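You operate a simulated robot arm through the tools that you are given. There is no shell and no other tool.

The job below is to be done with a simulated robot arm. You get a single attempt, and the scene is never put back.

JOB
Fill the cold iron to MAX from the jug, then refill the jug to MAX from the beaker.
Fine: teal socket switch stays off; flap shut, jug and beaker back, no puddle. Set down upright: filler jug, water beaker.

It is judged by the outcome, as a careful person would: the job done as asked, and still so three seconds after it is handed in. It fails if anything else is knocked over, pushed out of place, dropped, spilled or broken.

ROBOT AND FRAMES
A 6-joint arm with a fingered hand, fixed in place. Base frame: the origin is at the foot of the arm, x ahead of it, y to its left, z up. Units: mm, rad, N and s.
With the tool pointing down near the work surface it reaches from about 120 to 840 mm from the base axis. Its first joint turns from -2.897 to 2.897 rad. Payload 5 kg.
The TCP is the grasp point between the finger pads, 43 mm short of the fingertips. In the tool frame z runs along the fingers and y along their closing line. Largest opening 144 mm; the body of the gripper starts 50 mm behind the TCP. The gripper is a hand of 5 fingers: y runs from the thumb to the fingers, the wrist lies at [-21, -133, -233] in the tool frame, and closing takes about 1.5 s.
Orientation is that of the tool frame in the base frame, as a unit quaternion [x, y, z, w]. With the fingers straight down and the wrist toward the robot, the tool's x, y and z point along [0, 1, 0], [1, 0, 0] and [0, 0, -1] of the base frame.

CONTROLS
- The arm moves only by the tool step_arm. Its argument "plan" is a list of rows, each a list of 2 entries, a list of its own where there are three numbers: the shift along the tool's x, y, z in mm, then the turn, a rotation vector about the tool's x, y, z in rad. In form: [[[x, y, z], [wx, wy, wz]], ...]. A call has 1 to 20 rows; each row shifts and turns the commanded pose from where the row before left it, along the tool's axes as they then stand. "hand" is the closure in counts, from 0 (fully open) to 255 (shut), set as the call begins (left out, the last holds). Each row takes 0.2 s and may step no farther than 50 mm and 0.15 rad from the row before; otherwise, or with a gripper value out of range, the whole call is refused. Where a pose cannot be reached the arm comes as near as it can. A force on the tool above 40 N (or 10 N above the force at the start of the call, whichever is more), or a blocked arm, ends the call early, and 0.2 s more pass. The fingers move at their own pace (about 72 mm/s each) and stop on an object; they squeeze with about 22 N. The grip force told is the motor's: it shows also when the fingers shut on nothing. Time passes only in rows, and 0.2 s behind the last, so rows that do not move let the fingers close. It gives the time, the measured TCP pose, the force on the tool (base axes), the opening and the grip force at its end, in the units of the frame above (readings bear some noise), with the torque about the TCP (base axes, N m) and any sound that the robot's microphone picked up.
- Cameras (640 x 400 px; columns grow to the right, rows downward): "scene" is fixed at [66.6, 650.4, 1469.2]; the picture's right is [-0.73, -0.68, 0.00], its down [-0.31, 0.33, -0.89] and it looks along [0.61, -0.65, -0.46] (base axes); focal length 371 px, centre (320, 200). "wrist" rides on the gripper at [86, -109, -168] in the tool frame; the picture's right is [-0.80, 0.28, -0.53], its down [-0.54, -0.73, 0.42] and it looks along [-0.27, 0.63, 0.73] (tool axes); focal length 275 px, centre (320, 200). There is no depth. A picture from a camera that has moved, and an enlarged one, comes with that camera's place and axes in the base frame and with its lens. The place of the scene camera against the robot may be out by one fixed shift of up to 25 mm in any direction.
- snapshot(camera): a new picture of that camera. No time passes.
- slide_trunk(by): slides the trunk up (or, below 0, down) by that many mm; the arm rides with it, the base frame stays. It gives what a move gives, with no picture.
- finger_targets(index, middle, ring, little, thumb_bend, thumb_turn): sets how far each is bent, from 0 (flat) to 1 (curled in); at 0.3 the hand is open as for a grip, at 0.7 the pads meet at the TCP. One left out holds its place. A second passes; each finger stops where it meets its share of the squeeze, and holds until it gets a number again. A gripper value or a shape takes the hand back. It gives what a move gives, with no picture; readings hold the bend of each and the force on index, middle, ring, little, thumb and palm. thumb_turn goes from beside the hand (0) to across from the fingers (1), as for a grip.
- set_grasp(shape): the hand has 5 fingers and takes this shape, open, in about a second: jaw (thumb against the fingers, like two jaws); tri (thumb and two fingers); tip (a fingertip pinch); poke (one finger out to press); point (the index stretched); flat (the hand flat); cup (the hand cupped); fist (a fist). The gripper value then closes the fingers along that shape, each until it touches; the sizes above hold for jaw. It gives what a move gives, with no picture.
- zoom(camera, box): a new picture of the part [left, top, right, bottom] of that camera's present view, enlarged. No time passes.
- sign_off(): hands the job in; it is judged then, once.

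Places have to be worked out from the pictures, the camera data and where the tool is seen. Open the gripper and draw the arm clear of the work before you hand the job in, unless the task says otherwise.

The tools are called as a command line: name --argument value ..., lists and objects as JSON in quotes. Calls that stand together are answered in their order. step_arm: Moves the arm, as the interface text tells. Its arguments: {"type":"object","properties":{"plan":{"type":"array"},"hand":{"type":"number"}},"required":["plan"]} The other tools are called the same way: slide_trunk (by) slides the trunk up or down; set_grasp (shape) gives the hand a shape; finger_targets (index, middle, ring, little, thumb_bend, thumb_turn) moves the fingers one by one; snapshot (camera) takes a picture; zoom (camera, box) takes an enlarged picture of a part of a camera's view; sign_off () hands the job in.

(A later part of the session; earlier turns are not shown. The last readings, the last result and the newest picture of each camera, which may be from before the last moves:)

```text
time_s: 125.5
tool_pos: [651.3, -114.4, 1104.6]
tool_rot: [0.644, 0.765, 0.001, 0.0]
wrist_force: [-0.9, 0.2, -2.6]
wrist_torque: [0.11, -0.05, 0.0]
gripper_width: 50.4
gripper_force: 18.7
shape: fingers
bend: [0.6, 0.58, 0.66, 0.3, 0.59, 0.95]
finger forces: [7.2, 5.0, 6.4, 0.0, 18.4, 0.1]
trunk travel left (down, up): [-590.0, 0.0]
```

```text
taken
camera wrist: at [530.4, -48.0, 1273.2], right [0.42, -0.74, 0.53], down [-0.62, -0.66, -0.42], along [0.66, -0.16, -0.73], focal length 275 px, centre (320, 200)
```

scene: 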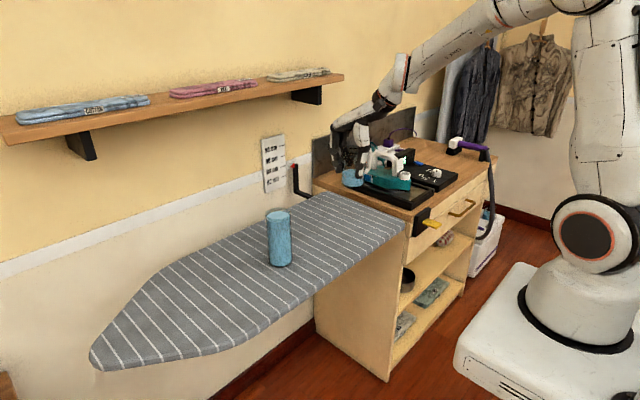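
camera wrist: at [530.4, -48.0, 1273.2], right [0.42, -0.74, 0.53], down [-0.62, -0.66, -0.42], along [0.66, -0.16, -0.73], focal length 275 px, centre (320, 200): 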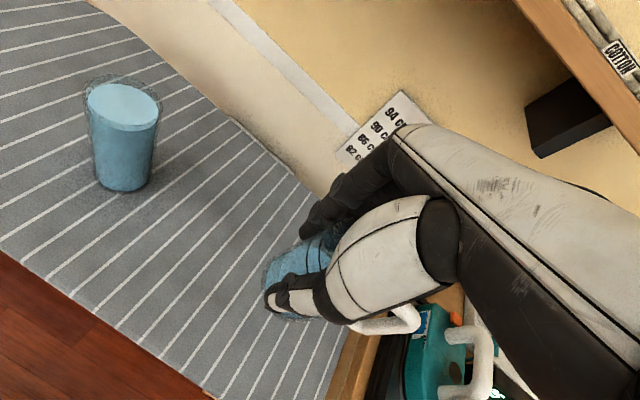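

The jug is back over its place. I descend to about 20 mm above the board and check that it hangs upright.

step_arm --plan '[[[-1, 0, 8], [0, 0, 0]], [[-1, 0, 16], [0, 0, 0]], [[0, 0, 22], [0, 0, 0]], [[0, 0, 24], [0, 0, 0]], [[0, 0, 24], [0, 0, 0]], [[0, 0, 22], [0, 0, 0]], [[0, 0, 16], [0, 0, 0]], [[0, 0, 10], [0, 0, 0]], [[0, 0, 0], [0, 0, 0]]]'

zoom --camera "scene" --box '[310, 170, 410, 250]'

zoom --camera "wrist" --box '[200, 200, 450, 400]'

```text
time_s: 127.5
tool_pos: [650.6, -117.1, 963.5]
tool_rot: [0.644, 0.765, -0.001, -0.001]
wrist_force: [-0.1, 0.4, -2.1]
wrist_torque: [0.06, -0.01, 0.01]
gripper_width: 50.3
gripper_force: 18.1
shape: fingers
bend: [0.6, 0.58, 0.66, 0.3, 0.59, 0.95]
finger forces: [7.2, 4.9, 6.3, 0.0, 18.3, 0.0]
trunk travel left (down, up): [-590.0, 0.0]
```

```text
5.00 times, centred on (360, 210) of scene
camera zoom: at [66.6, 650.4, 1469.2], right [-0.73, -0.68, 0.0], down [-0.31, 0.33, -0.89], along [0.61, -0.65, -0.46], focal length 1855 px, centre (120, 150)
```

zoom: 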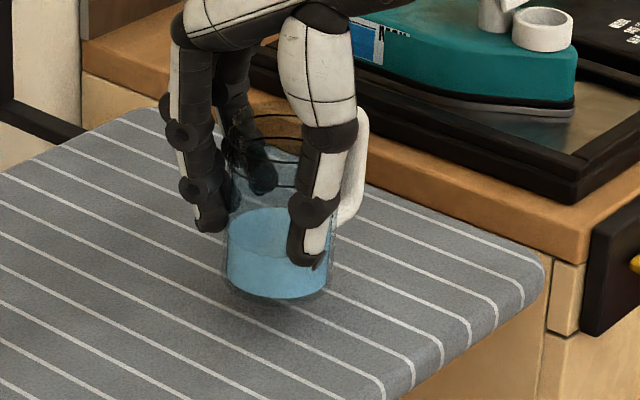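

```text
2.00 times, centred on (325, 300) of wrist
camera zoom: at [530.4, -50.3, 1131.1], right [0.42, -0.74, 0.53], down [-0.62, -0.66, -0.42], along [0.66, -0.16, -0.73], focal length 551 px, centre (310, 0)
```

zoom: 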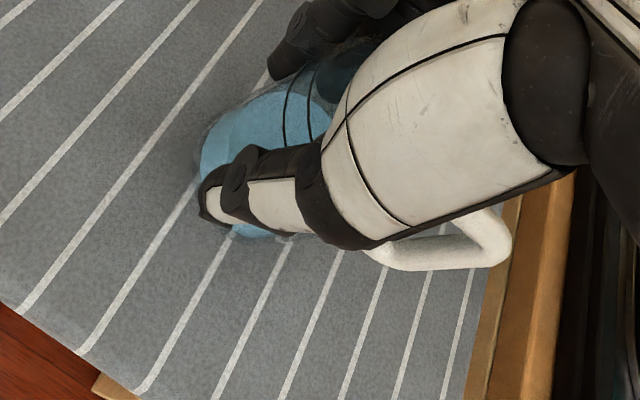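

The jug hangs upright. I lower it gently to the board in small steps and watch for contact.

step_arm --plan '[[[0, 0, 8], [0, 0, 0]], [[0, 0, 7], [0, 0, 0]], [[0, 0, 4], [0, 0, 0]], [[0, 0, 2], [0, 0, 0]], [[0, 0, 0], [0, 0, 0]]]'

step_arm --plan '[[[0, 0, 1.5], [0, 0, 0]], [[0, 0, 0], [0, 0, 0]]]'

step_arm --plan '[[[0, 0, 1.5], [0, 0, 0]], [[0, 0, 0], [0, 0, 0]]]'

```text
time_s: 128.7
tool_pos: [653.6, -116.6, 941.6]
tool_rot: [0.644, 0.765, -0.001, -0.001]
wrist_force: [0.3, 0.0, -3.6]
wrist_torque: [0.1, -0.05, 0.01]
gripper_width: 50.2
gripper_force: 18.1
shape: fingers
bend: [0.6, 0.58, 0.66, 0.3, 0.59, 0.95]
finger forces: [7.1, 4.9, 6.4, 0.0, 18.2, 0.1]
trunk travel left (down, up): [-590.0, 0.0]
```

```text
time_s: 129.3
tool_pos: [652.1, -115.8, 941.0]
tool_rot: [0.645, 0.764, 0.001, 0.0]
wrist_force: [0.2, 0.6, -0.3]
wrist_torque: [0.05, -0.02, 0.01]
gripper_width: 50.2
gripper_force: 19.3
shape: fingers
bend: [0.6, 0.58, 0.66, 0.3, 0.59, 0.95]
finger forces: [7.0, 4.9, 6.5, 0.0, 18.8, 0.0]
trunk travel left (down, up): [-590.0, 0.0]
```

```text
time_s: 129.9
tool_pos: [651.5, -115.0, 940.0]
tool_rot: [0.644, 0.765, -0.001, 0.0]
wrist_force: [0.6, 2.2, 6.0]
wrist_torque: [-0.02, 0.0, 0.02]
gripper_width: 50.4
gripper_force: 19.5
shape: fingers
bend: [0.6, 0.58, 0.66, 0.3, 0.59, 0.94]
finger forces: [7.0, 5.1, 7.2, 0.1, 20.1, 0.0]
trunk travel left (down, up): [-590.0, 0.0]
```

The jug is on the board (6 N contact). I open the fingers.

finger_targets --index 0.45 --middle 0.45 --ring 0.45 --thumb_bend 0.45

finger_targets --index 0.3 --middle 0.3 --ring 0.3 --thumb_bend 0.3

zoom --camera "scene" --box '[310, 170, 410, 250]'

```text
time_s: 130.9
tool_pos: [651.3, -116.5, 940.1]
tool_rot: [0.644, 0.765, 0.0, 0.0]
wrist_force: [-0.5, 0.1, 0.3]
wrist_torque: [0.02, 0.02, 0.0]
gripper_width: 95.9
gripper_force: 0.0
shape: fingers
bend: [0.45, 0.45, 0.45, 0.3, 0.45, 0.97]
finger forces: [0.0, 0.1, 0.0, 0.1, 0.0, 0.0]
trunk travel left (down, up): [-590.0, 0.0]
```

```text
time_s: 131.9
tool_pos: [651.5, -116.7, 938.5]
tool_rot: [0.644, 0.765, 0.0, -0.001]
wrist_force: [-0.4, -0.2, 0.3]
wrist_torque: [-0.02, 0.02, 0.02]
gripper_width: 149.1
gripper_force: 0.2
shape: fingers
bend: [0.3, 0.3, 0.3, 0.3, 0.3, 0.97]
finger forces: [0.0, 0.0, 0.0, 0.0, 0.1, 0.1]
trunk travel left (down, up): [-590.0, 0.0]
```

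```text
5.00 times, centred on (360, 210) of scene
camera zoom: at [66.6, 650.4, 1469.2], right [-0.73, -0.68, 0.0], down [-0.31, 0.33, -0.89], along [0.61, -0.65, -0.46], focal length 1855 px, centre (120, 150)
```

zoom: 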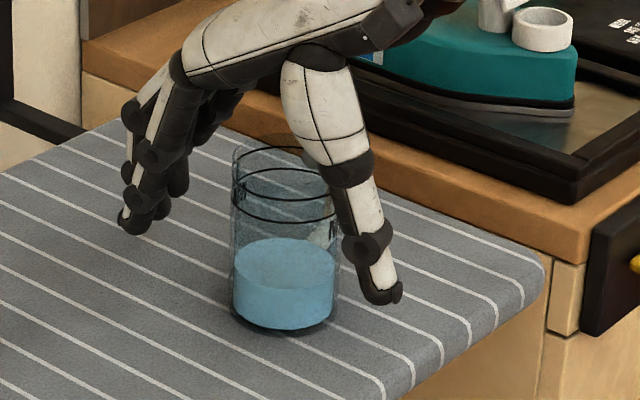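

The jug stands upright, but comparing with the first picture it is about 18 mm nearer the robot than originally. I regrip and set it back to its original spot.

finger_targets --index 0.7 --middle 0.7 --ring 0.7 --thumb_bend 0.7

step_arm --plan '[[[0, 0, -3], [0, 0, 0]], [[0, 0, -6], [0, 0, 0]], [[0, 0, -4], [0, 0, 0]], [[0.5, 6, 0], [0, 0, 0]], [[0.8, 8, 0], [0, 0, 0]], [[0.5, 4.6, 0], [0, 0, 0]], [[0, 0, 5], [0, 0, 0]], [[0, 0, 4], [0, 0, 0]], [[0, 0, 0], [0, 0, 0]]]'

```text
time_s: 132.9
tool_pos: [652.5, -117.5, 938.0]
tool_rot: [0.644, 0.765, 0.0, -0.001]
wrist_force: [0.3, -0.8, 0.8]
wrist_torque: [-0.06, -0.01, 0.04]
gripper_width: 44.5
gripper_force: 21.3
shape: fingers
bend: [0.63, 0.59, 0.65, 0.3, 0.6, 0.95]
finger forces: [6.4, 6.8, 8.6, 0.0, 20.2, 0.0]
trunk travel left (down, up): [-590.0, 0.0]
```

```text
time_s: 134.9
tool_pos: [670.4, -110.7, 943.6]
tool_rot: [0.644, 0.765, -0.001, 0.0]
wrist_force: [0.0, 0.1, -2.8]
wrist_torque: [0.1, -0.01, -0.02]
gripper_width: 44.5
gripper_force: 20.9
shape: fingers
bend: [0.63, 0.59, 0.65, 0.3, 0.6, 0.95]
finger forces: [6.6, 6.6, 8.1, 0.1, 20.0, 0.1]
trunk travel left (down, up): [-590.0, 0.0]
```

Shifted by (18, 6) mm; I lower it back onto the board.

step_arm --plan '[[[0, 0, 2], [0, 0, 0]], [[0, 0, 0], [0, 0, 0]]]'

step_arm --plan '[[[0, 0, 1.5], [0, 0, 0]], [[0, 0, 0], [0, 0, 0]]]'

step_arm --plan '[[[0, 0, 1.5], [0, 0, 0]], [[0, 0, 0], [0, 0, 0]]]'

```text
time_s: 135.5
tool_pos: [669.9, -111.3, 942.0]
tool_rot: [0.644, 0.765, 0.0, 0.0]
wrist_force: [-0.5, 0.7, -3.0]
wrist_torque: [0.11, -0.03, -0.01]
gripper_width: 44.8
gripper_force: 21.4
shape: fingers
bend: [0.63, 0.59, 0.65, 0.3, 0.6, 0.95]
finger forces: [6.6, 6.6, 8.1, 0.1, 20.1, 0.0]
trunk travel left (down, up): [-590.0, 0.0]
```

```text
time_s: 136.1
tool_pos: [669.9, -111.5, 939.7]
tool_rot: [0.645, 0.765, 0.0, -0.001]
wrist_force: [1.0, -0.4, -3.1]
wrist_torque: [0.06, 0.01, 0.02]
gripper_width: 44.4
gripper_force: 20.5
shape: fingers
bend: [0.63, 0.59, 0.65, 0.3, 0.6, 0.95]
finger forces: [6.6, 6.6, 8.2, 0.0, 20.0, 0.0]
trunk travel left (down, up): [-590.0, 0.0]
```

```text
time_s: 136.7
tool_pos: [670.3, -111.9, 938.9]
tool_rot: [0.644, 0.765, 0.0, 0.0]
wrist_force: [0.6, 2.2, 2.6]
wrist_torque: [-0.01, -0.03, 0.03]
gripper_width: 44.4
gripper_force: 21.6
shape: fingers
bend: [0.63, 0.59, 0.65, 0.3, 0.6, 0.95]
finger forces: [6.6, 6.8, 8.3, 0.0, 20.6, 0.1]
trunk travel left (down, up): [-590.0, 0.0]
```

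Contact again (2.6 N up). I open the fingers and rise straight up to look at the jug.

finger_targets --index 0.45 --middle 0.45 --ring 0.45 --thumb_bend 0.45

finger_targets --index 0.3 --middle 0.3 --ring 0.3 --thumb_bend 0.3

step_arm --plan '[[[0, 0, -5], [0, 0, 0]], [[0, 0, -12], [0, 0, 0]], [[0, 0, -20], [0, 0, 0]], [[0, 0, -25], [0, 0, 0]], [[0, 0, -25], [0, 0, 0]], [[0, 0, -25], [0, 0, 0]], [[0, 0, -20], [0, 0, 0]], [[0, 0, -10], [0, 0, 0]], [[0, 0, 0], [0, 0, 0]]]'

zoom --camera "scene" --box '[240, 180, 400, 280]'

snapshot --camera "wrist"

```text
time_s: 137.7
tool_pos: [670.5, -110.3, 938.5]
tool_rot: [0.644, 0.765, 0.0, 0.0]
wrist_force: [-0.1, -0.9, 1.5]
wrist_torque: [0.02, 0.01, 0.02]
gripper_width: 96.0
gripper_force: 0.0
shape: fingers
bend: [0.45, 0.45, 0.45, 0.3, 0.45, 0.97]
finger forces: [0.0, 0.1, 0.0, 0.0, 0.0, 0.0]
trunk travel left (down, up): [-590.0, 0.0]
```

```text
time_s: 138.7
tool_pos: [670.8, -110.9, 938.0]
tool_rot: [0.644, 0.765, 0.0, 0.001]
wrist_force: [0.1, -0.6, -0.3]
wrist_torque: [0.03, -0.01, 0.05]
gripper_width: 149.2
gripper_force: 0.1
shape: fingers
bend: [0.3, 0.3, 0.3, 0.3, 0.3, 0.97]
finger forces: [0.0, 0.0, 0.0, 0.0, 0.1, 0.0]
trunk travel left (down, up): [-590.0, 0.0]
```

```text
time_s: 140.7
tool_pos: [669.7, -111.2, 1080.2]
tool_rot: [0.644, 0.765, -0.001, 0.0]
wrist_force: [-0.9, 0.2, 0.0]
wrist_torque: [0.01, 0.0, 0.0]
gripper_width: 149.1
gripper_force: 0.0
shape: fingers
bend: [0.3, 0.3, 0.3, 0.3, 0.3, 0.97]
finger forces: [0.1, 0.0, 0.1, 0.0, 0.1, 0.0]
trunk travel left (down, up): [-590.0, 0.0]
```

```text
4.00 times, centred on (320, 230) of scene
camera zoom: at [66.6, 650.4, 1469.2], right [-0.73, -0.68, 0.0], down [-0.31, 0.33, -0.89], along [0.61, -0.65, -0.46], focal length 1484 px, centre (320, 80)
```

zoom: 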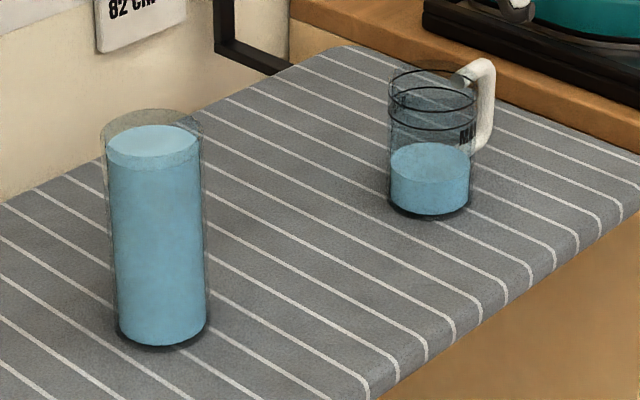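

```text
taken
camera wrist: at [548.8, -45.3, 1248.1], right [0.42, -0.74, 0.53], down [-0.62, -0.66, -0.42], along [0.66, -0.16, -0.73], focal length 275 px, centre (320, 200)
```

wrist: 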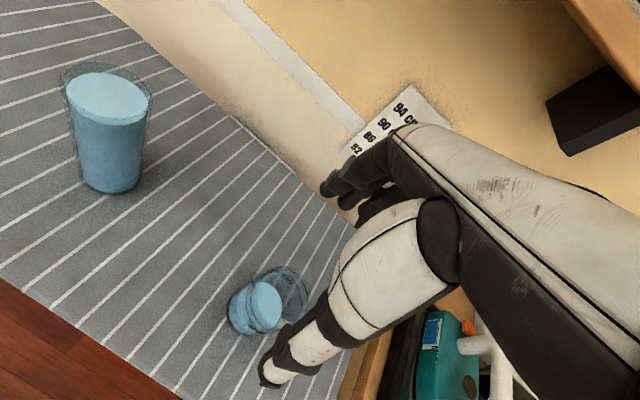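

The jug is back at its original spot (within a couple of pixels in the scene view) and now about 40% full. I zoom on the beaker in both views to locate it.

zoom --camera "wrist" --box '[50, 50, 170, 210]'

zoom --camera "scene" --box '[255, 200, 305, 275]'

```text
2.50 times, centred on (110, 130) of wrist
camera zoom: at [548.8, -45.3, 1248.1], right [0.42, -0.74, 0.53], down [-0.62, -0.66, -0.42], along [0.66, -0.16, -0.73], focal length 688 px, centre (845, 375)
```

zoom: 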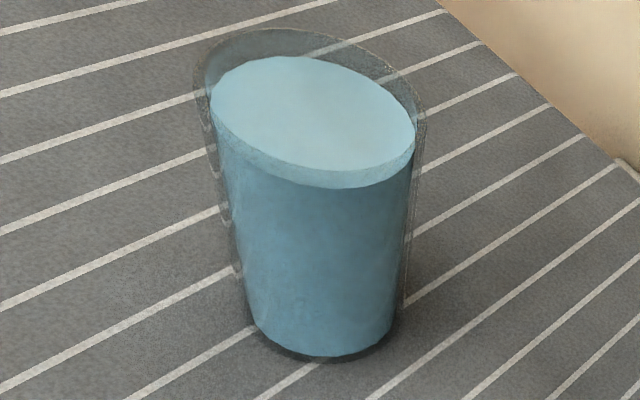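

```text
5.33 times, centred on (280, 238) of scene
camera zoom: at [66.6, 650.4, 1469.2], right [-0.73, -0.68, 0.0], down [-0.31, 0.33, -0.89], along [0.61, -0.65, -0.46], focal length 1979 px, centre (533, 0)
```

zoom: 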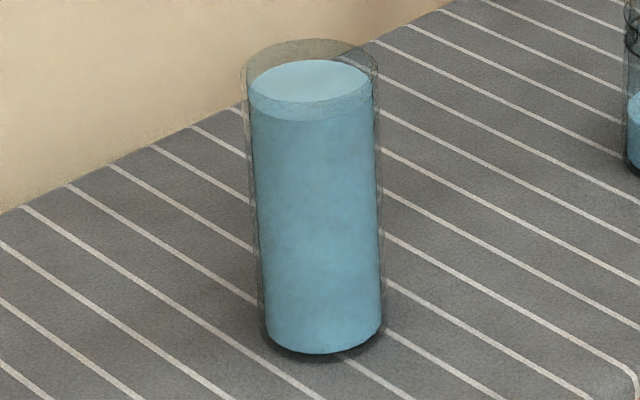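

The beaker's axis is at about (687, 111) with rim z≈1020 and water about 10 mm below the rim. I move the open hand above it.

step_arm --plan '[[[0, 0, -8], [0, 0, 0]], [[10, 2, -6], [0, 0, 0]], [[20, 5, 0], [0, 0, 0]], [[26, 6, 0], [0, 0, 0]], [[28, 6.5, 0], [0, 0, 0]], [[28, 6.5, 0], [0, 0, 0]], [[28, 6.5, 0], [0, 0, 0]], [[28, 6.5, 0], [0, 0, 0]], [[26, 6, 0], [0, 0, 0]], [[22, 5, 0], [0, 0, 0]], [[13, 3, 0], [0, 0, 0]], [[6, 1.8, 0], [0, 0, 0]], [[0, 0, 0], [0, 0, 0]]]'

snapshot --camera "wrist"

zoom --camera "scene" --box '[220, 110, 400, 280]'

```text
time_s: 143.5
tool_pos: [684.4, 129.7, 1095.3]
tool_rot: [0.644, 0.765, -0.001, -0.001]
wrist_force: [-0.1, 0.3, -0.3]
wrist_torque: [0.03, 0.02, 0.0]
gripper_width: 149.3
gripper_force: 0.0
shape: fingers
bend: [0.3, 0.3, 0.3, 0.3, 0.3, 0.97]
finger forces: [0.0, 0.0, 0.0, 0.1, 0.0, 0.1]
trunk travel left (down, up): [-590.0, 0.0]
```

```text
taken
camera wrist: at [563.0, 196.1, 1262.4], right [0.42, -0.74, 0.53], down [-0.62, -0.66, -0.42], along [0.66, -0.16, -0.73], focal length 275 px, centre (320, 200)
```

wrist: 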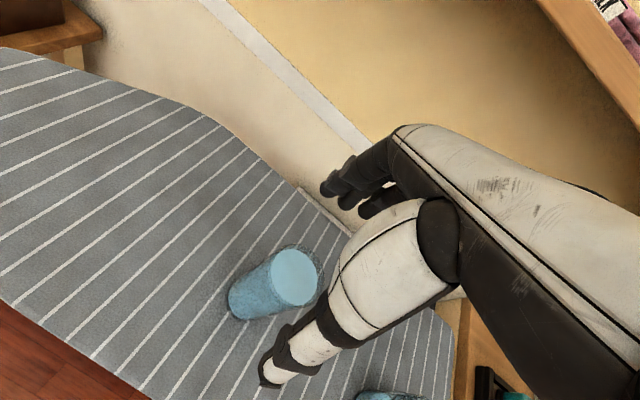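

```text
2.35 times, centred on (310, 195) of scene
camera zoom: at [66.6, 650.4, 1469.2], right [-0.73, -0.68, 0.0], down [-0.31, 0.33, -0.89], along [0.61, -0.65, -0.46], focal length 873 px, centre (344, 212)
```

zoom: 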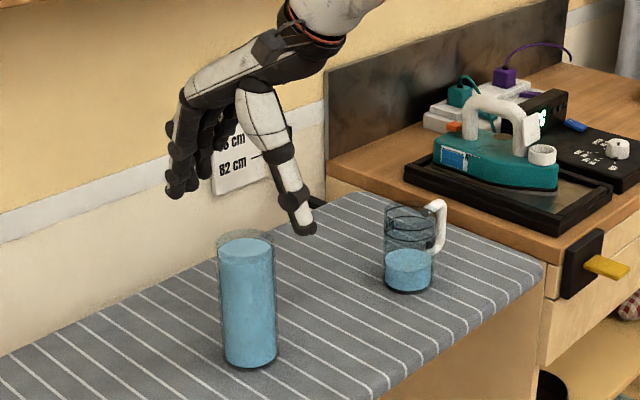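

I check the rim centre against the prediction (about (306, 279)).

zoom --camera "wrist" --box '[220, 230, 340, 330]'

```text
4.00 times, centred on (280, 280) of wrist
camera zoom: at [563.0, 196.1, 1262.4], right [0.42, -0.74, 0.53], down [-0.62, -0.66, -0.42], along [0.66, -0.16, -0.73], focal length 1101 px, centre (480, -120)
```

zoom: 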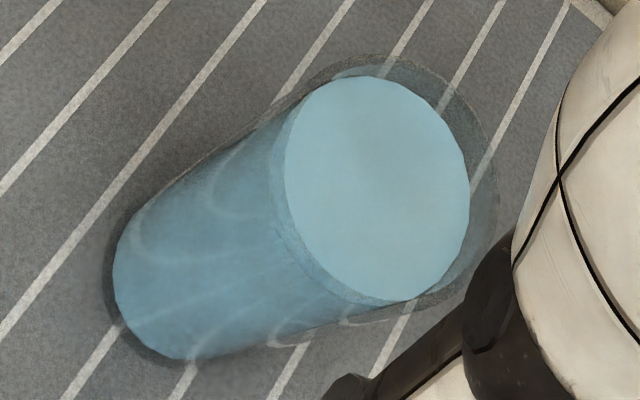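

The beaker is about 5–9 mm more to the +x_t side than assumed; I shift 6 mm and descend over it to z≈988 with gentle rows.

step_arm --plan '[[[3, 0, 6], [0, 0, 0]], [[3, 0, 14], [0, 0, 0]], [[0, 0, 20], [0, 0, 0]], [[0, 0, 20], [0, 0, 0]], [[0, 0, 18], [0, 0, 0]], [[0, 0, 14], [0, 0, 0]], [[0, 0, 9], [0, 0, 0]], [[0, 0, 5], [0, 0, 0]], [[0, 0, 0], [0, 0, 0]]]'

zoom --camera "scene" --box '[230, 150, 350, 280]'

zoom --camera "wrist" --box '[200, 120, 420, 360]'

```text
time_s: 145.5
tool_pos: [683.5, 134.4, 987.8]
tool_rot: [0.644, 0.765, 0.001, 0.0]
wrist_force: [0.0, 0.0, 0.1]
wrist_torque: [0.0, -0.01, -0.01]
gripper_width: 149.3
gripper_force: 0.1
shape: fingers
bend: [0.3, 0.3, 0.3, 0.3, 0.3, 0.97]
finger forces: [0.1, 0.0, 0.1, 0.0, 0.1, 0.0]
trunk travel left (down, up): [-590.0, 0.0]
```

```text
3.08 times, centred on (290, 215) of scene
camera zoom: at [66.6, 650.4, 1469.2], right [-0.73, -0.68, 0.0], down [-0.31, 0.33, -0.89], along [0.61, -0.65, -0.46], focal length 1142 px, centre (412, 154)
```

zoom: 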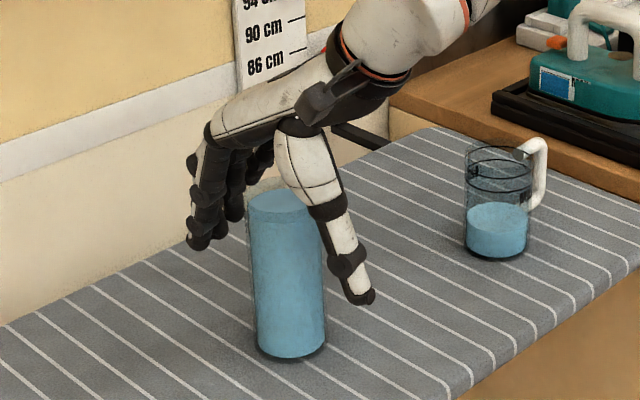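

```text
1.67 times, centred on (310, 240) of wrist
camera zoom: at [562.1, 201.6, 1155.4], right [0.42, -0.74, 0.53], down [-0.62, -0.66, -0.42], along [0.66, -0.16, -0.73], focal length 459 px, centre (337, 133)
```

zoom: 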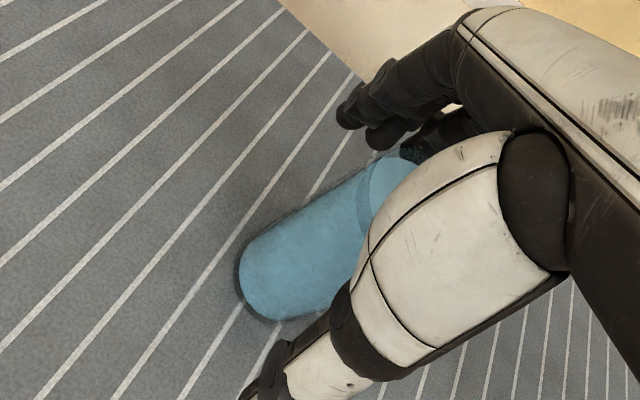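

The hand is positioned around the beaker. I close in two stages.

finger_targets --index 0.44 --middle 0.44 --ring 0.44 --thumb_bend 0.44

finger_targets --index 0.7 --middle 0.7 --ring 0.7 --thumb_bend 0.7

zoom --camera "scene" --box '[230, 170, 350, 280]'

zoom --camera "wrist" --box '[200, 120, 420, 360]'

```text
time_s: 146.5
tool_pos: [684.0, 134.5, 987.4]
tool_rot: [0.645, 0.764, 0.001, 0.0]
wrist_force: [0.0, -0.2, -0.2]
wrist_torque: [0.0, 0.03, 0.02]
gripper_width: 100.7
gripper_force: 0.1
shape: fingers
bend: [0.44, 0.44, 0.44, 0.3, 0.44, 0.97]
finger forces: [0.0, 0.0, 0.1, 0.0, 0.0, 0.1]
trunk travel left (down, up): [-590.0, 0.0]
```

```text
time_s: 147.5
tool_pos: [684.4, 135.8, 987.7]
tool_rot: [0.644, 0.765, 0.0, 0.0]
wrist_force: [1.8, -1.0, 2.2]
wrist_torque: [-0.1, -0.07, 0.03]
gripper_width: 38.5
gripper_force: 19.5
shape: fingers
bend: [0.64, 0.59, 0.64, 0.3, 0.61, 0.95]
finger forces: [5.5, 6.9, 8.9, 0.0, 18.0, 0.1]
trunk travel left (down, up): [-590.0, 0.0]
```

```text
3.64 times, centred on (290, 225) of scene
camera zoom: at [66.6, 650.4, 1469.2], right [-0.73, -0.68, 0.0], down [-0.31, 0.33, -0.89], along [0.61, -0.65, -0.46], focal length 1349 px, centre (429, 109)
```

zoom: 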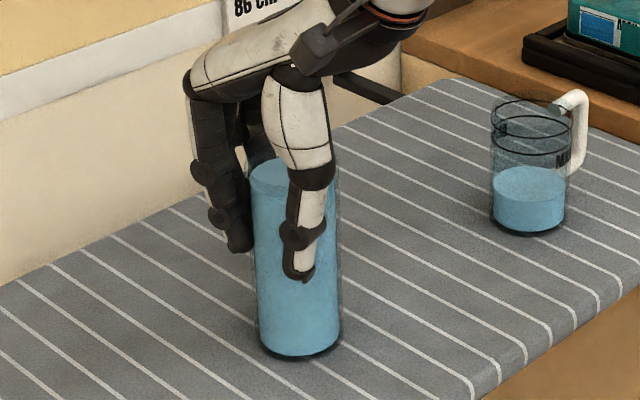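

```text
1.67 times, centred on (310, 240) of wrist
camera zoom: at [562.2, 201.4, 1155.7], right [0.42, -0.74, 0.53], down [-0.62, -0.66, -0.42], along [0.66, -0.16, -0.73], focal length 459 px, centre (337, 133)
```

zoom: 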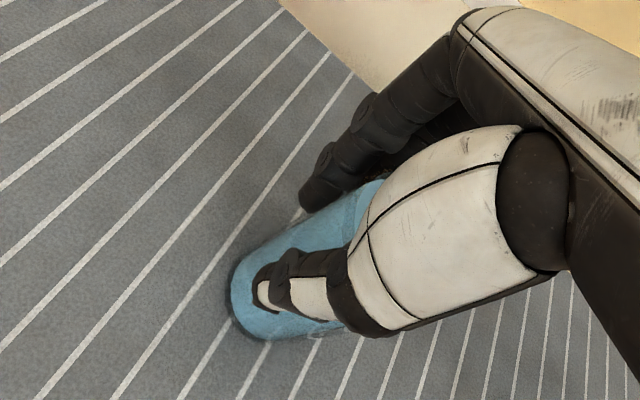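

All three fingers and thumb grip evenly. I lift gently and check for slipping.

step_arm --plan '[[[0, 0, -2], [0, 0, 0]], [[0, 0, -4], [0, 0, 0]], [[0, 0, -6], [0, 0, 0]], [[0, 0, -8], [0, 0, 0]], [[0, 0, -8], [0, 0, 0]], [[0, 0, -4], [0, 0, 0]], [[0, 0, 0], [0, 0, 0]], [[0, 0, 0], [0, 0, 0]]]'

zoom --camera "scene" --box '[230, 170, 350, 280]'

```text
time_s: 149.3
tool_pos: [682.8, 135.4, 1019.3]
tool_rot: [0.644, 0.765, -0.001, -0.001]
wrist_force: [-0.1, 0.8, -5.0]
wrist_torque: [0.02, -0.01, -0.02]
gripper_width: 38.5
gripper_force: 19.0
shape: fingers
bend: [0.64, 0.6, 0.65, 0.3, 0.61, 0.95]
finger forces: [5.9, 6.3, 7.7, 0.0, 18.2, 0.0]
trunk travel left (down, up): [-590.0, 0.0]
```

```text
3.64 times, centred on (290, 225) of scene
camera zoom: at [66.6, 650.4, 1469.2], right [-0.73, -0.68, 0.0], down [-0.31, 0.33, -0.89], along [0.61, -0.65, -0.46], focal length 1349 px, centre (429, 109)
```

zoom: 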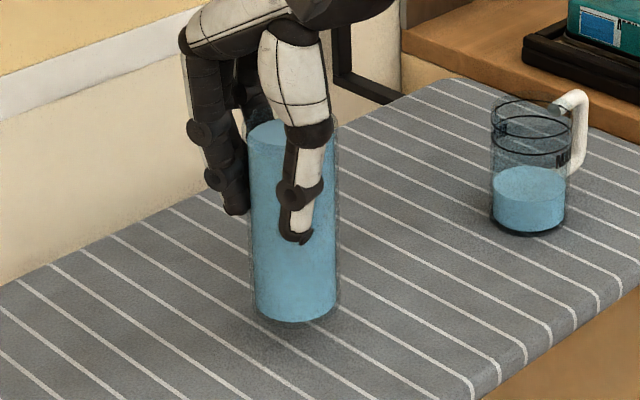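

The beaker is held well (about 0.5 kg). Before carrying this full vessel I want to be sure the arm can tilt at the jug's location, so I set it down again and test the motion empty-handed.

step_arm --plan '[[[0, 0, 4], [0, 0, 0]], [[0, 0, 8], [0, 0, 0]], [[0, 0, 8], [0, 0, 0]], [[0, 0, 5], [0, 0, 0]], [[0, 0, 2.5], [0, 0, 0]], [[0, 0, 0], [0, 0, 0]]]'

step_arm --plan '[[[0, 0, 1.5], [0, 0, 0]], [[0, 0, 1], [0, 0, 0]], [[0, 0, 0], [0, 0, 0]]]'

```text
time_s: 150.7
tool_pos: [683.6, 134.6, 992.1]
tool_rot: [0.644, 0.765, 0.0, 0.0]
wrist_force: [0.7, -0.2, -4.0]
wrist_torque: [0.08, -0.01, -0.03]
gripper_width: 38.7
gripper_force: 19.6
shape: fingers
bend: [0.64, 0.6, 0.65, 0.3, 0.61, 0.95]
finger forces: [5.9, 6.3, 7.8, 0.0, 18.1, 0.0]
trunk travel left (down, up): [-590.0, 0.0]
```

```text
time_s: 151.5
tool_pos: [684.2, 135.1, 990.9]
tool_rot: [0.644, 0.765, 0.0, -0.001]
wrist_force: [-0.4, -0.3, -4.9]
wrist_torque: [0.05, -0.02, 0.03]
gripper_width: 38.6
gripper_force: 19.0
shape: fingers
bend: [0.64, 0.6, 0.65, 0.3, 0.61, 0.95]
finger forces: [5.9, 6.4, 7.8, 0.0, 18.2, 0.0]
trunk travel left (down, up): [-590.0, 0.0]
```

step_arm --plan '[[[0, 0, 1.5], [0, 0, 0]], [[0, 0, 0], [0, 0, 0]]]'

step_arm --plan '[[[0, 0, 1], [0, 0, 0]], [[0, 0, 0], [0, 0, 0]]]'

```text
time_s: 152.1
tool_pos: [683.2, 135.2, 988.1]
tool_rot: [0.644, 0.765, -0.001, -0.001]
wrist_force: [-0.5, 0.4, -4.4]
wrist_torque: [0.07, -0.03, 0.02]
gripper_width: 38.6
gripper_force: 18.7
shape: fingers
bend: [0.64, 0.6, 0.65, 0.3, 0.61, 0.95]
finger forces: [6.0, 6.4, 7.9, 0.0, 18.3, 0.1]
trunk travel left (down, up): [-590.0, 0.0]
```

```text
time_s: 152.7
tool_pos: [684.1, 135.6, 988.1]
tool_rot: [0.644, 0.765, -0.001, 0.0]
wrist_force: [0.3, 0.2, -0.2]
wrist_torque: [0.06, 0.07, -0.04]
gripper_width: 38.4
gripper_force: 19.0
shape: fingers
bend: [0.64, 0.6, 0.65, 0.3, 0.61, 0.95]
finger forces: [5.9, 6.3, 7.9, 0.0, 18.3, 0.0]
trunk travel left (down, up): [-590.0, 0.0]
```

It is touching down; half a millimetre more, then I release and rise.

step_arm --plan '[[[0, 0, 0.6], [0, 0, 0]], [[0, 0, 0], [0, 0, 0]]]'

finger_targets --index 0.46 --middle 0.46 --ring 0.46 --thumb_bend 0.46

finger_targets --index 0.3 --middle 0.3 --ring 0.3 --thumb_bend 0.3

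step_arm --plan '[[[0, 0, -5], [0, 0, 0]], [[0, 0, -12], [0, 0, 0]], [[0, 0, -20], [0, 0, 0]], [[0, 0, -25], [0, 0, 0]], [[0, 0, -25], [0, 0, 0]], [[0, 0, -25], [0, 0, 0]], [[0, 0, -20], [0, 0, 0]], [[0, 0, -8], [0, 0, 0]], [[0, 0, 0], [0, 0, 0]]]'

zoom --camera "scene" --box '[240, 180, 400, 280]'

```text
time_s: 153.3
tool_pos: [683.5, 135.4, 988.7]
tool_rot: [0.644, 0.765, 0.0, 0.0]
wrist_force: [0.6, 0.1, 3.3]
wrist_torque: [0.07, 0.16, -0.02]
gripper_width: 38.3
gripper_force: 19.6
shape: fingers
bend: [0.64, 0.6, 0.65, 0.3, 0.61, 0.95]
finger forces: [6.0, 6.5, 8.2, 0.0, 18.4, 0.0]
trunk travel left (down, up): [-590.0, 0.0]
```

```text
time_s: 154.3
tool_pos: [682.3, 135.4, 987.5]
tool_rot: [0.644, 0.765, -0.001, -0.001]
wrist_force: [-0.5, -0.3, 0.1]
wrist_torque: [-0.01, -0.02, -0.01]
gripper_width: 92.3
gripper_force: 0.1
shape: fingers
bend: [0.46, 0.46, 0.46, 0.3, 0.46, 0.97]
finger forces: [0.0, 0.0, 0.0, 0.0, 0.0, 0.1]
trunk travel left (down, up): [-590.0, 0.0]
```

```text
time_s: 155.3
tool_pos: [683.3, 136.2, 987.4]
tool_rot: [0.644, 0.765, 0.0, -0.001]
wrist_force: [-0.4, 0.3, 0.5]
wrist_torque: [0.03, -0.01, -0.01]
gripper_width: 149.0
gripper_force: 0.0
shape: fingers
bend: [0.3, 0.3, 0.3, 0.3, 0.3, 0.97]
finger forces: [0.1, 0.1, 0.0, 0.0, 0.0, 0.0]
trunk travel left (down, up): [-590.0, 0.0]
```

```text
time_s: 157.3
tool_pos: [684.3, 134.8, 1126.8]
tool_rot: [0.644, 0.765, -0.001, 0.0]
wrist_force: [0.7, 0.3, 0.2]
wrist_torque: [0.02, -0.01, -0.02]
gripper_width: 149.2
gripper_force: 0.0
shape: fingers
bend: [0.3, 0.3, 0.3, 0.3, 0.3, 0.97]
finger forces: [0.0, 0.0, 0.0, 0.0, 0.0, 0.0]
trunk travel left (down, up): [-590.0, 0.0]
```

```text
4.00 times, centred on (320, 230) of scene
camera zoom: at [66.6, 650.4, 1469.2], right [-0.73, -0.68, 0.0], down [-0.31, 0.33, -0.89], along [0.61, -0.65, -0.46], focal length 1484 px, centre (320, 80)
```

zoom: 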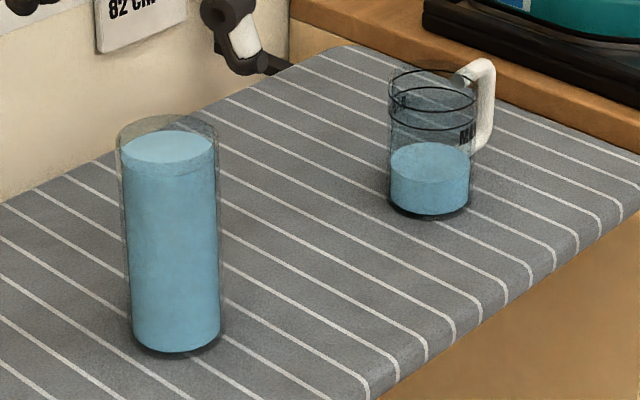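

The beaker stands safely (about 13 mm toward the robot from its original spot, to be corrected at the end). Now I test the planned pour motion empty-handed near the jug: first over there with the yaw.

step_arm --plan '[[[-10, -3, 0], [0, 0, 0]], [[-22, -6.5, 0], [0, 0, 0]], [[-28, -8.3, 0], [0, 0, 0]], [[-28, -8.3, 0], [0, 0, 0]], [[-28, -8.3, 0], [0, 0, 0]], [[-28, -8.3, 0], [0, 0, 0]], [[-28, -8.3, 0], [0, 0, 0]], [[-28, -8.3, 0], [0, 0, 0]], [[-28, -8.3, 0], [0, 0, 0]], [[-28, -8.3, 0], [0, 0, 0]], [[-16, -5, 0], [0, 0, 0]], [[-8, -2, 0], [0, 0, 0]], [[0, 0, 0], [0, 0, 0.1]], [[0, 0, 0], [0, 0, 0.13]], [[0, 0, 0], [0, 0, 0.13]], [[0, 0, 0], [0, 0, 0.13]], [[0, 0, 0], [0, 0, 0.13]], [[0, 0, 0], [0, 0, 0.13]], [[0, 0, 0], [0, 0, 0.12]], [[0, 0, 0], [0, 0, 0]]]'

step_arm --plan '[[[0, 0, 0], [0, -0.06, 0]], [[0, 0, 0], [0, -0.12, 0]], [[0, 0, 0], [0, -0.12, 0]], [[0, 0, 0], [0, -0.12, 0]], [[0, 0, 0], [0, -0.12, 0]], [[0, 0, 0], [0, -0.12, 0]], [[0, 0, 0], [0, -0.12, 0]], [[0, 0, 0], [0, -0.12, 0]], [[0, 0, 0], [0, -0.12, 0]], [[0, 0, 0], [0, -0.06, 0]], [[0, 0, 0], [0, 0, 0]]]'

snapshot --camera "scene"

snapshot --camera "wrist"

```text
time_s: 161.5
tool_pos: [650.8, -154.4, 1128.1]
tool_rot: [0.907, 0.421, -0.001, 0.0]
wrist_force: [-0.9, -0.5, 0.1]
wrist_torque: [-0.01, -0.02, -0.01]
gripper_width: 149.2
gripper_force: 0.0
shape: fingers
bend: [0.3, 0.3, 0.3, 0.3, 0.3, 0.97]
finger forces: [0.1, 0.1, 0.1, 0.0, 0.1, 0.0]
trunk travel left (down, up): [-590.0, 0.0]
```

```text
time_s: 163.9
tool_pos: [649.1, -155.3, 1127.7]
tool_rot: [0.777, 0.362, -0.467, 0.217]
wrist_force: [0.0, -0.1, 0.6]
wrist_torque: [0.0, 0.02, -0.01]
gripper_width: 149.1
gripper_force: 0.1
shape: fingers
bend: [0.3, 0.3, 0.3, 0.3, 0.3, 0.97]
finger forces: [0.0, 0.0, 0.0, 0.1, 0.1, 0.1]
trunk travel left (down, up): [-590.0, 0.0]
```

```text
taken
```

scene: 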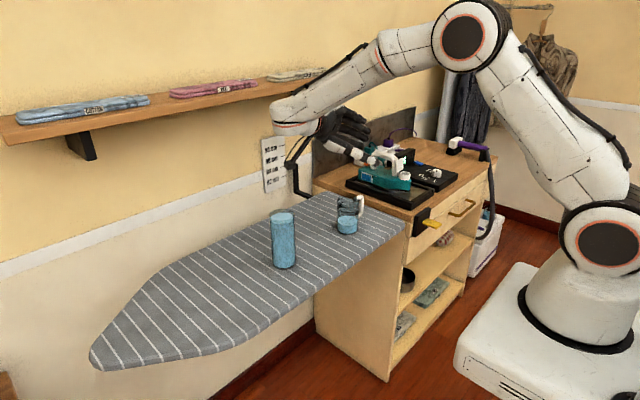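

```text
taken
camera wrist: at [687.6, 59.6, 1130.4], right [0.28, -0.11, 0.95], down [-0.96, -0.01, 0.28], along [-0.02, -0.99, -0.11], focal length 275 px, centre (320, 200)
```

wrist: 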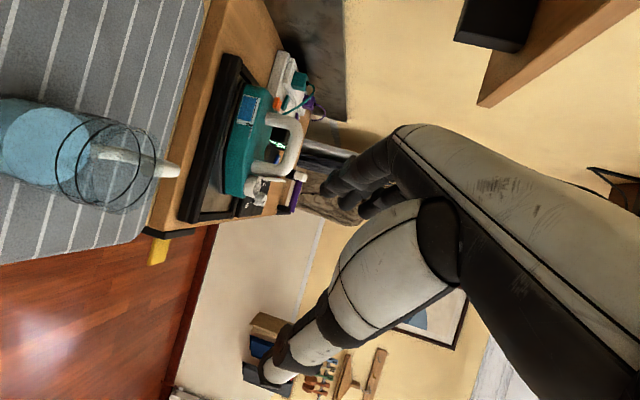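

At 62° tilt and this yaw the pose is reachable, and the wrist camera sees the jug's lines. I test 50 mm lower as well.

step_arm --plan '[[[10, 0, 5], [0, 0, 0]], [[17, 0, 9], [0, 0, 0]], [[17, 0, 9], [0, 0, 0]], [[0, 0, 0], [0, 0, 0]]]'

zoom --camera "wrist" --box '[0, 60, 220, 240]'

```text
time_s: 164.9
tool_pos: [650.0, -154.1, 1078.8]
tool_rot: [0.777, 0.362, -0.466, 0.218]
wrist_force: [0.3, 0.3, -0.2]
wrist_torque: [0.02, -0.03, -0.04]
gripper_width: 149.2
gripper_force: 0.0
shape: fingers
bend: [0.3, 0.3, 0.3, 0.3, 0.3, 0.97]
finger forces: [0.0, 0.1, 0.0, 0.0, 0.0, 0.0]
trunk travel left (down, up): [-590.0, 0.0]
```

```text
2.22 times, centred on (110, 150) of wrist
camera zoom: at [687.8, 59.7, 1080.7], right [0.28, -0.11, 0.95], down [-0.96, -0.01, 0.28], along [-0.02, -0.99, -0.11], focal length 612 px, centre (787, 311)
```

zoom: 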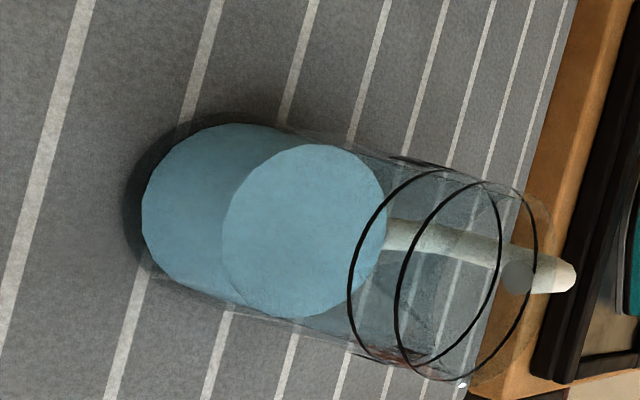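

Reachable again, and the jug's centre is confirmed at about (669, -128). I return to the beaker: rise, untilt, yaw back and move over.

step_arm --plan '[[[-17, 0, -9], [0, 0.05, 0]], [[-20, 0, -12], [0, 0.12, 0]], [[-10, 0, -8], [0, 0.12, 0]], [[0, 0, 0], [0, 0.12, 0]], [[0, 0, 0], [0, 0.12, 0]], [[0, 0, 0], [0, 0.12, 0]], [[0, 0, 0], [0, 0.12, 0]], [[0, 0, 0], [0, 0.12, 0]], [[0, 0, 0], [0, 0.12, 0]], [[0, 0, 0], [0, 0.07, 0]], [[0, 0, 0], [0, 0, 0]], [[0, 0, 0], [0, 0, -0.1]], [[0, 0, 0], [0, 0, -0.13]], [[0, 0, 0], [0, 0, -0.13]], [[0, 0, 0], [0, 0, -0.13]], [[0, 0, 0], [0, 0, -0.13]], [[0, 0, 0], [0, 0, -0.13]], [[0, 0, 0], [0, 0, -0.12]], [[0, 0, 0], [0, 0, 0]]]'

```text
time_s: 168.9
tool_pos: [649.5, -155.4, 1133.7]
tool_rot: [0.644, 0.765, 0.0, 0.0]
wrist_force: [0.4, 0.1, -0.1]
wrist_torque: [0.03, 0.03, 0.01]
gripper_width: 149.0
gripper_force: 0.0
shape: fingers
bend: [0.3, 0.3, 0.3, 0.3, 0.3, 0.97]
finger forces: [0.0, 0.1, 0.1, 0.1, 0.0, 0.0]
trunk travel left (down, up): [-590.0, 0.0]
```

Now over to the beaker and down around it.

step_arm --plan '[[[10, 3, 0], [0, 0, 0]], [[22, 6.5, 0], [0, 0, 0]], [[28, 8.3, 0], [0, 0, 0]], [[28, 8.3, 0], [0, 0, 0]], [[28, 8.3, 0], [0, 0, 0]], [[28, 8.3, 0], [0, 0, 0]], [[28, 8.3, 0], [0, 0, 0]], [[28, 8.3, 0], [0, 0, 0]], [[28, 8.3, 0], [0, 0, 0]], [[28, 8.3, 0], [0, 0, 0]], [[16.7, 5, 0], [0, 0, 0]], [[8, 2, 0], [0, 0, 0]], [[0, 0, 0], [0, 0, 0]]]'

step_arm --plan '[[[0, 0, 8], [0, 0, 0]], [[0, 0, 18], [0, 0, 0]], [[0, 0, 24], [0, 0, 0]], [[0, 0, 24], [0, 0, 0]], [[0, 0, 22], [0, 0, 0]], [[0, 0, 20], [0, 0, 0]], [[0, 0, 16], [0, 0, 0]], [[0, 0, 9], [0, 0, 0]], [[0, 0, 5], [0, 0, 0]], [[0, 0, 0], [0, 0, 0]]]'

zoom --camera "scene" --box '[230, 150, 350, 280]'

```text
time_s: 171.7
tool_pos: [682.4, 137.6, 1133.6]
tool_rot: [0.645, 0.765, 0.0, 0.0]
wrist_force: [-0.3, 0.5, 0.9]
wrist_torque: [-0.01, 0.03, -0.01]
gripper_width: 149.2
gripper_force: 0.2
shape: fingers
bend: [0.3, 0.3, 0.3, 0.3, 0.3, 0.97]
finger forces: [0.1, 0.0, 0.0, 0.0, 0.0, 0.0]
trunk travel left (down, up): [-590.0, 0.0]
```

```text
time_s: 173.9
tool_pos: [683.5, 137.4, 987.2]
tool_rot: [0.644, 0.765, -0.001, -0.001]
wrist_force: [0.1, -1.0, 0.9]
wrist_torque: [-0.01, -0.01, 0.03]
gripper_width: 149.5
gripper_force: 0.0
shape: fingers
bend: [0.3, 0.3, 0.3, 0.3, 0.3, 0.97]
finger forces: [0.0, 0.1, 0.1, 0.0, 0.0, 0.0]
trunk travel left (down, up): [-590.0, 0.0]
```

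```text
3.08 times, centred on (290, 215) of scene
camera zoom: at [66.6, 650.4, 1469.2], right [-0.73, -0.68, 0.0], down [-0.31, 0.33, -0.89], along [0.61, -0.65, -0.46], focal length 1142 px, centre (412, 154)
```

zoom: 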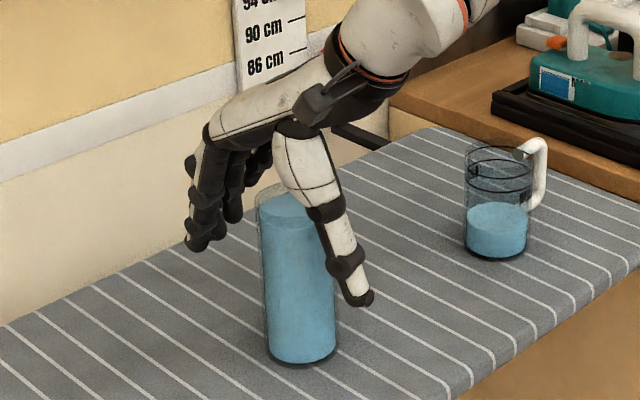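

Positioned as before. I grip the beaker.

finger_targets --index 0.46 --middle 0.46 --ring 0.46 --thumb_bend 0.46

finger_targets --index 0.7 --middle 0.7 --ring 0.7 --thumb_bend 0.7

step_arm --plan '[[[0, 0, -2], [0, 0, 0]], [[0, 0, -4], [0, 0, 0]], [[0, 0, -8], [0, 0, 0]], [[0, 0, -12], [0, 0, 0]], [[0, 0, -14], [0, 0, 0]], [[0, 0, -15], [0, 0, 0]], [[0, 0, -15], [0, 0, 0]], [[0, 0, -15], [0, 0, 0]], [[0, 0, -15], [0, 0, 0]], [[0, 0, -15], [0, 0, 0]], [[0, 0, -14], [0, 0, 0]], [[0, 0, -10], [0, 0, 0]], [[0, 0, -5], [0, 0, 0]], [[0, 0, 0], [0, 0, 0]]]'

zoom --camera "scene" --box '[220, 110, 370, 260]'

```text
time_s: 174.9
tool_pos: [682.8, 138.0, 987.1]
tool_rot: [0.644, 0.765, -0.001, -0.001]
wrist_force: [-0.6, -0.6, 0.5]
wrist_torque: [0.01, -0.01, -0.02]
gripper_width: 93.6
gripper_force: 0.1
shape: fingers
bend: [0.46, 0.46, 0.46, 0.3, 0.46, 0.97]
finger forces: [0.0, 0.0, 0.1, 0.0, 0.0, 0.0]
trunk travel left (down, up): [-590.0, 0.0]
```

```text
time_s: 175.9
tool_pos: [683.2, 136.2, 986.0]
tool_rot: [0.644, 0.765, 0.0, 0.0]
wrist_force: [0.7, -0.3, 0.1]
wrist_torque: [-0.06, -0.08, 0.04]
gripper_width: 38.7
gripper_force: 17.9
shape: fingers
bend: [0.65, 0.6, 0.65, 0.3, 0.6, 0.95]
finger forces: [4.7, 7.3, 6.9, 0.1, 17.8, 0.0]
trunk travel left (down, up): [-590.0, 0.0]
```

```text
time_s: 178.9
tool_pos: [684.2, 137.4, 1132.1]
tool_rot: [0.644, 0.765, -0.001, -0.001]
wrist_force: [-0.3, 0.3, -3.3]
wrist_torque: [0.08, -0.05, 0.0]
gripper_width: 38.7
gripper_force: 18.6
shape: fingers
bend: [0.65, 0.61, 0.65, 0.3, 0.6, 0.95]
finger forces: [5.1, 6.9, 6.9, 0.0, 17.1, 0.0]
trunk travel left (down, up): [-590.0, 0.0]
```

```text
2.67 times, centred on (295, 185) of scene
camera zoom: at [66.6, 650.4, 1469.2], right [-0.73, -0.68, 0.0], down [-0.31, 0.33, -0.89], along [0.61, -0.65, -0.46], focal length 990 px, centre (387, 240)
```

zoom: 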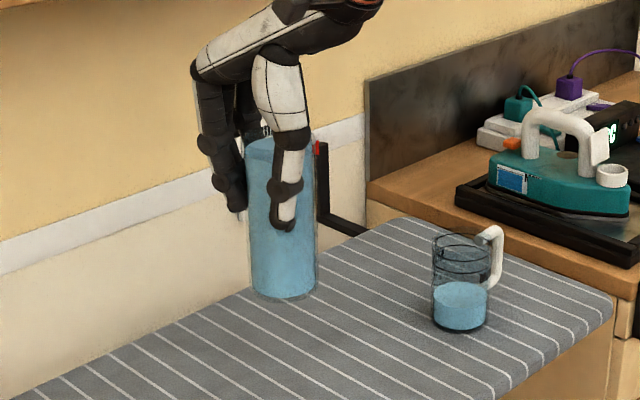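

The beaker hangs upright and steady. I yaw the hand gently to the pouring orientation.

step_arm --plan '[[[0, 0, 0], [0, 0, 0.03]], [[0, 0, 0], [0, 0, 0.06]], [[0, 0, 0], [0, 0, 0.09]], [[0, 0, 0], [0, 0, 0.1]], [[0, 0, 0], [0, 0, 0.1]], [[0, 0, 0], [0, 0, 0.1]], [[0, 0, 0], [0, 0, 0.1]], [[0, 0, 0], [0, 0, 0.1]], [[0, 0, 0], [0, 0, 0.09]], [[0, 0, 0], [0, 0, 0.06]], [[0, 0, 0], [0, 0, 0.04]], [[0, 0, 0], [0, 0, 0]]]'

step_arm --plan '[[[-4, 2, 0], [0, 0, 0]], [[-8, 4.5, 0], [0, 0, 0]], [[-12, 6.8, 0], [0, 0, 0]], [[-15, 8.5, 0], [0, 0, 0]], [[-16, 9, 0], [0, 0, 0]], [[-16, 9, 0], [0, 0, 0]], [[-16, 9, 0], [0, 0, 0]], [[-16, 9, 0], [0, 0, 0]], [[-16, 9, 0], [0, 0, 0]], [[-16, 9, 0], [0, 0, 0]], [[-16, 9, 0], [0, 0, 0]], [[-16, 9, 0], [0, 0, 0]], [[-16, 9, 0], [0, 0, 0]], [[-16, 9, 0], [0, 0, 0]], [[-16, 9, 0], [0, 0, 0]], [[-16, 9, 0], [0, 0, 0]], [[-16, 9, 0], [0, 0, 0]], [[-16, 9, 0], [0, 0, 0]], [[-16, 9, 0], [0, 0, 0]], [[-12, 7, 0], [0, 0, 0]]]'

snapshot --camera "scene"

```text
time_s: 181.5
tool_pos: [684.0, 137.2, 1131.3]
tool_rot: [0.907, 0.422, 0.0, 0.0]
wrist_force: [-0.4, -0.2, -4.3]
wrist_torque: [0.04, -0.1, 0.02]
gripper_width: 38.6
gripper_force: 18.2
shape: fingers
bend: [0.65, 0.61, 0.65, 0.3, 0.61, 0.95]
finger forces: [5.3, 6.7, 6.9, 0.0, 17.0, 0.0]
trunk travel left (down, up): [-590.0, 0.0]
```

```text
time_s: 185.7
tool_pos: [621.3, -190.8, 1130.2]
tool_rot: [0.907, 0.422, -0.002, 0.0]
wrist_force: [-0.2, -0.1, -5.3]
wrist_torque: [0.03, -0.07, 0.0]
gripper_width: 38.1
gripper_force: 17.8
shape: fingers
bend: [0.65, 0.61, 0.65, 0.3, 0.61, 0.95]
finger forces: [5.0, 6.6, 7.3, 0.0, 16.7, 0.0]
trunk travel left (down, up): [-590.0, 0.0]
```

```text
taken
```

scene: 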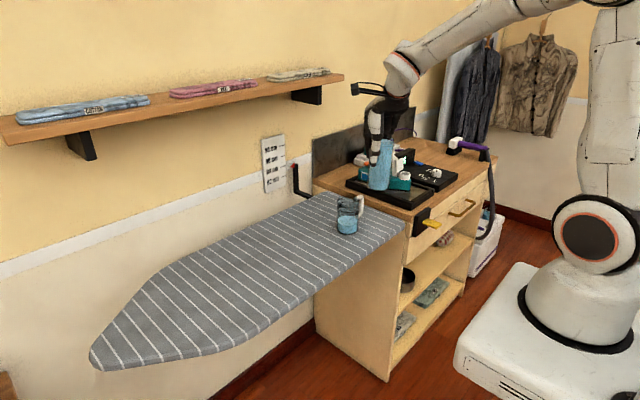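

The beaker is now beyond the jug on its handle side. I check its attitude and position.

zoom --camera "scene" --box '[320, 110, 440, 240]'

snapshot --camera "wrist"

```text
3.08 times, centred on (380, 175) of scene
camera zoom: at [66.6, 650.4, 1469.2], right [-0.73, -0.68, 0.0], down [-0.31, 0.33, -0.89], along [0.61, -0.65, -0.46], focal length 1142 px, centre (135, 277)
```

zoom: 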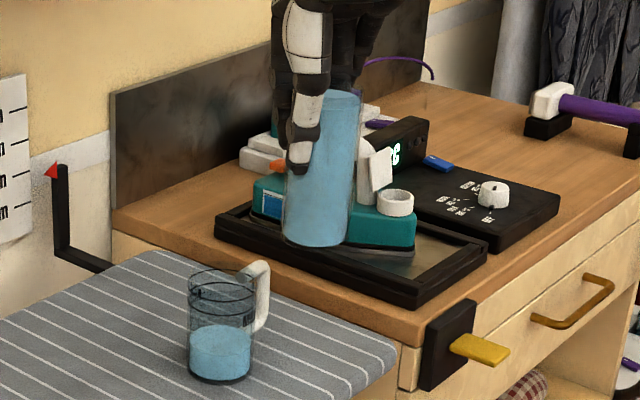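

```text
taken
camera wrist: at [594.1, -55.7, 1298.4], right [-0.29, -0.79, 0.53], down [-0.91, 0.05, -0.42], along [0.31, -0.61, -0.73], focal length 275 px, centre (320, 200)
```

wrist: 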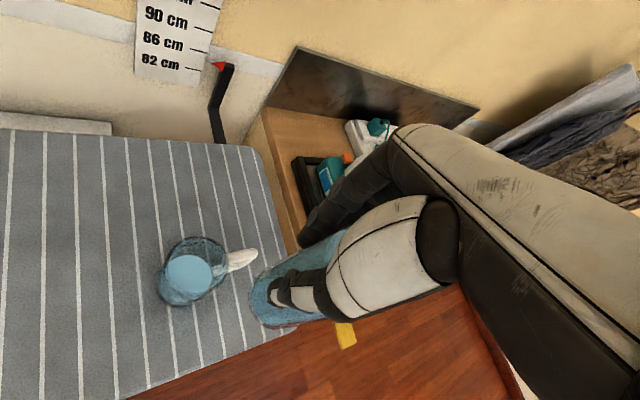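

I zoom on the jug to refine its rim centre in this view.

zoom --camera "wrist" --box '[145, 220, 275, 320]'

```text
4.00 times, centred on (210, 270) of wrist
camera zoom: at [594.1, -55.7, 1298.4], right [-0.29, -0.79, 0.53], down [-0.91, 0.05, -0.42], along [0.31, -0.61, -0.73], focal length 1101 px, centre (760, -80)
```

zoom: 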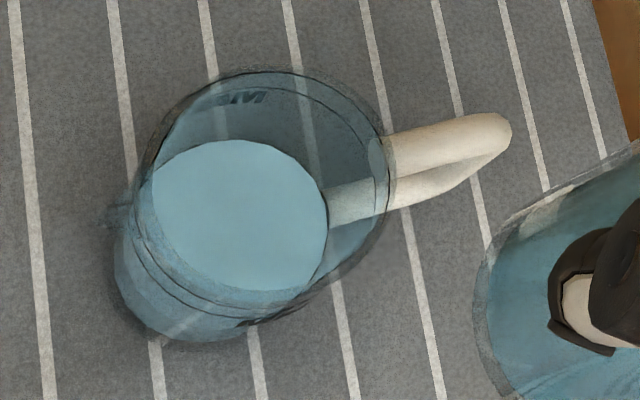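

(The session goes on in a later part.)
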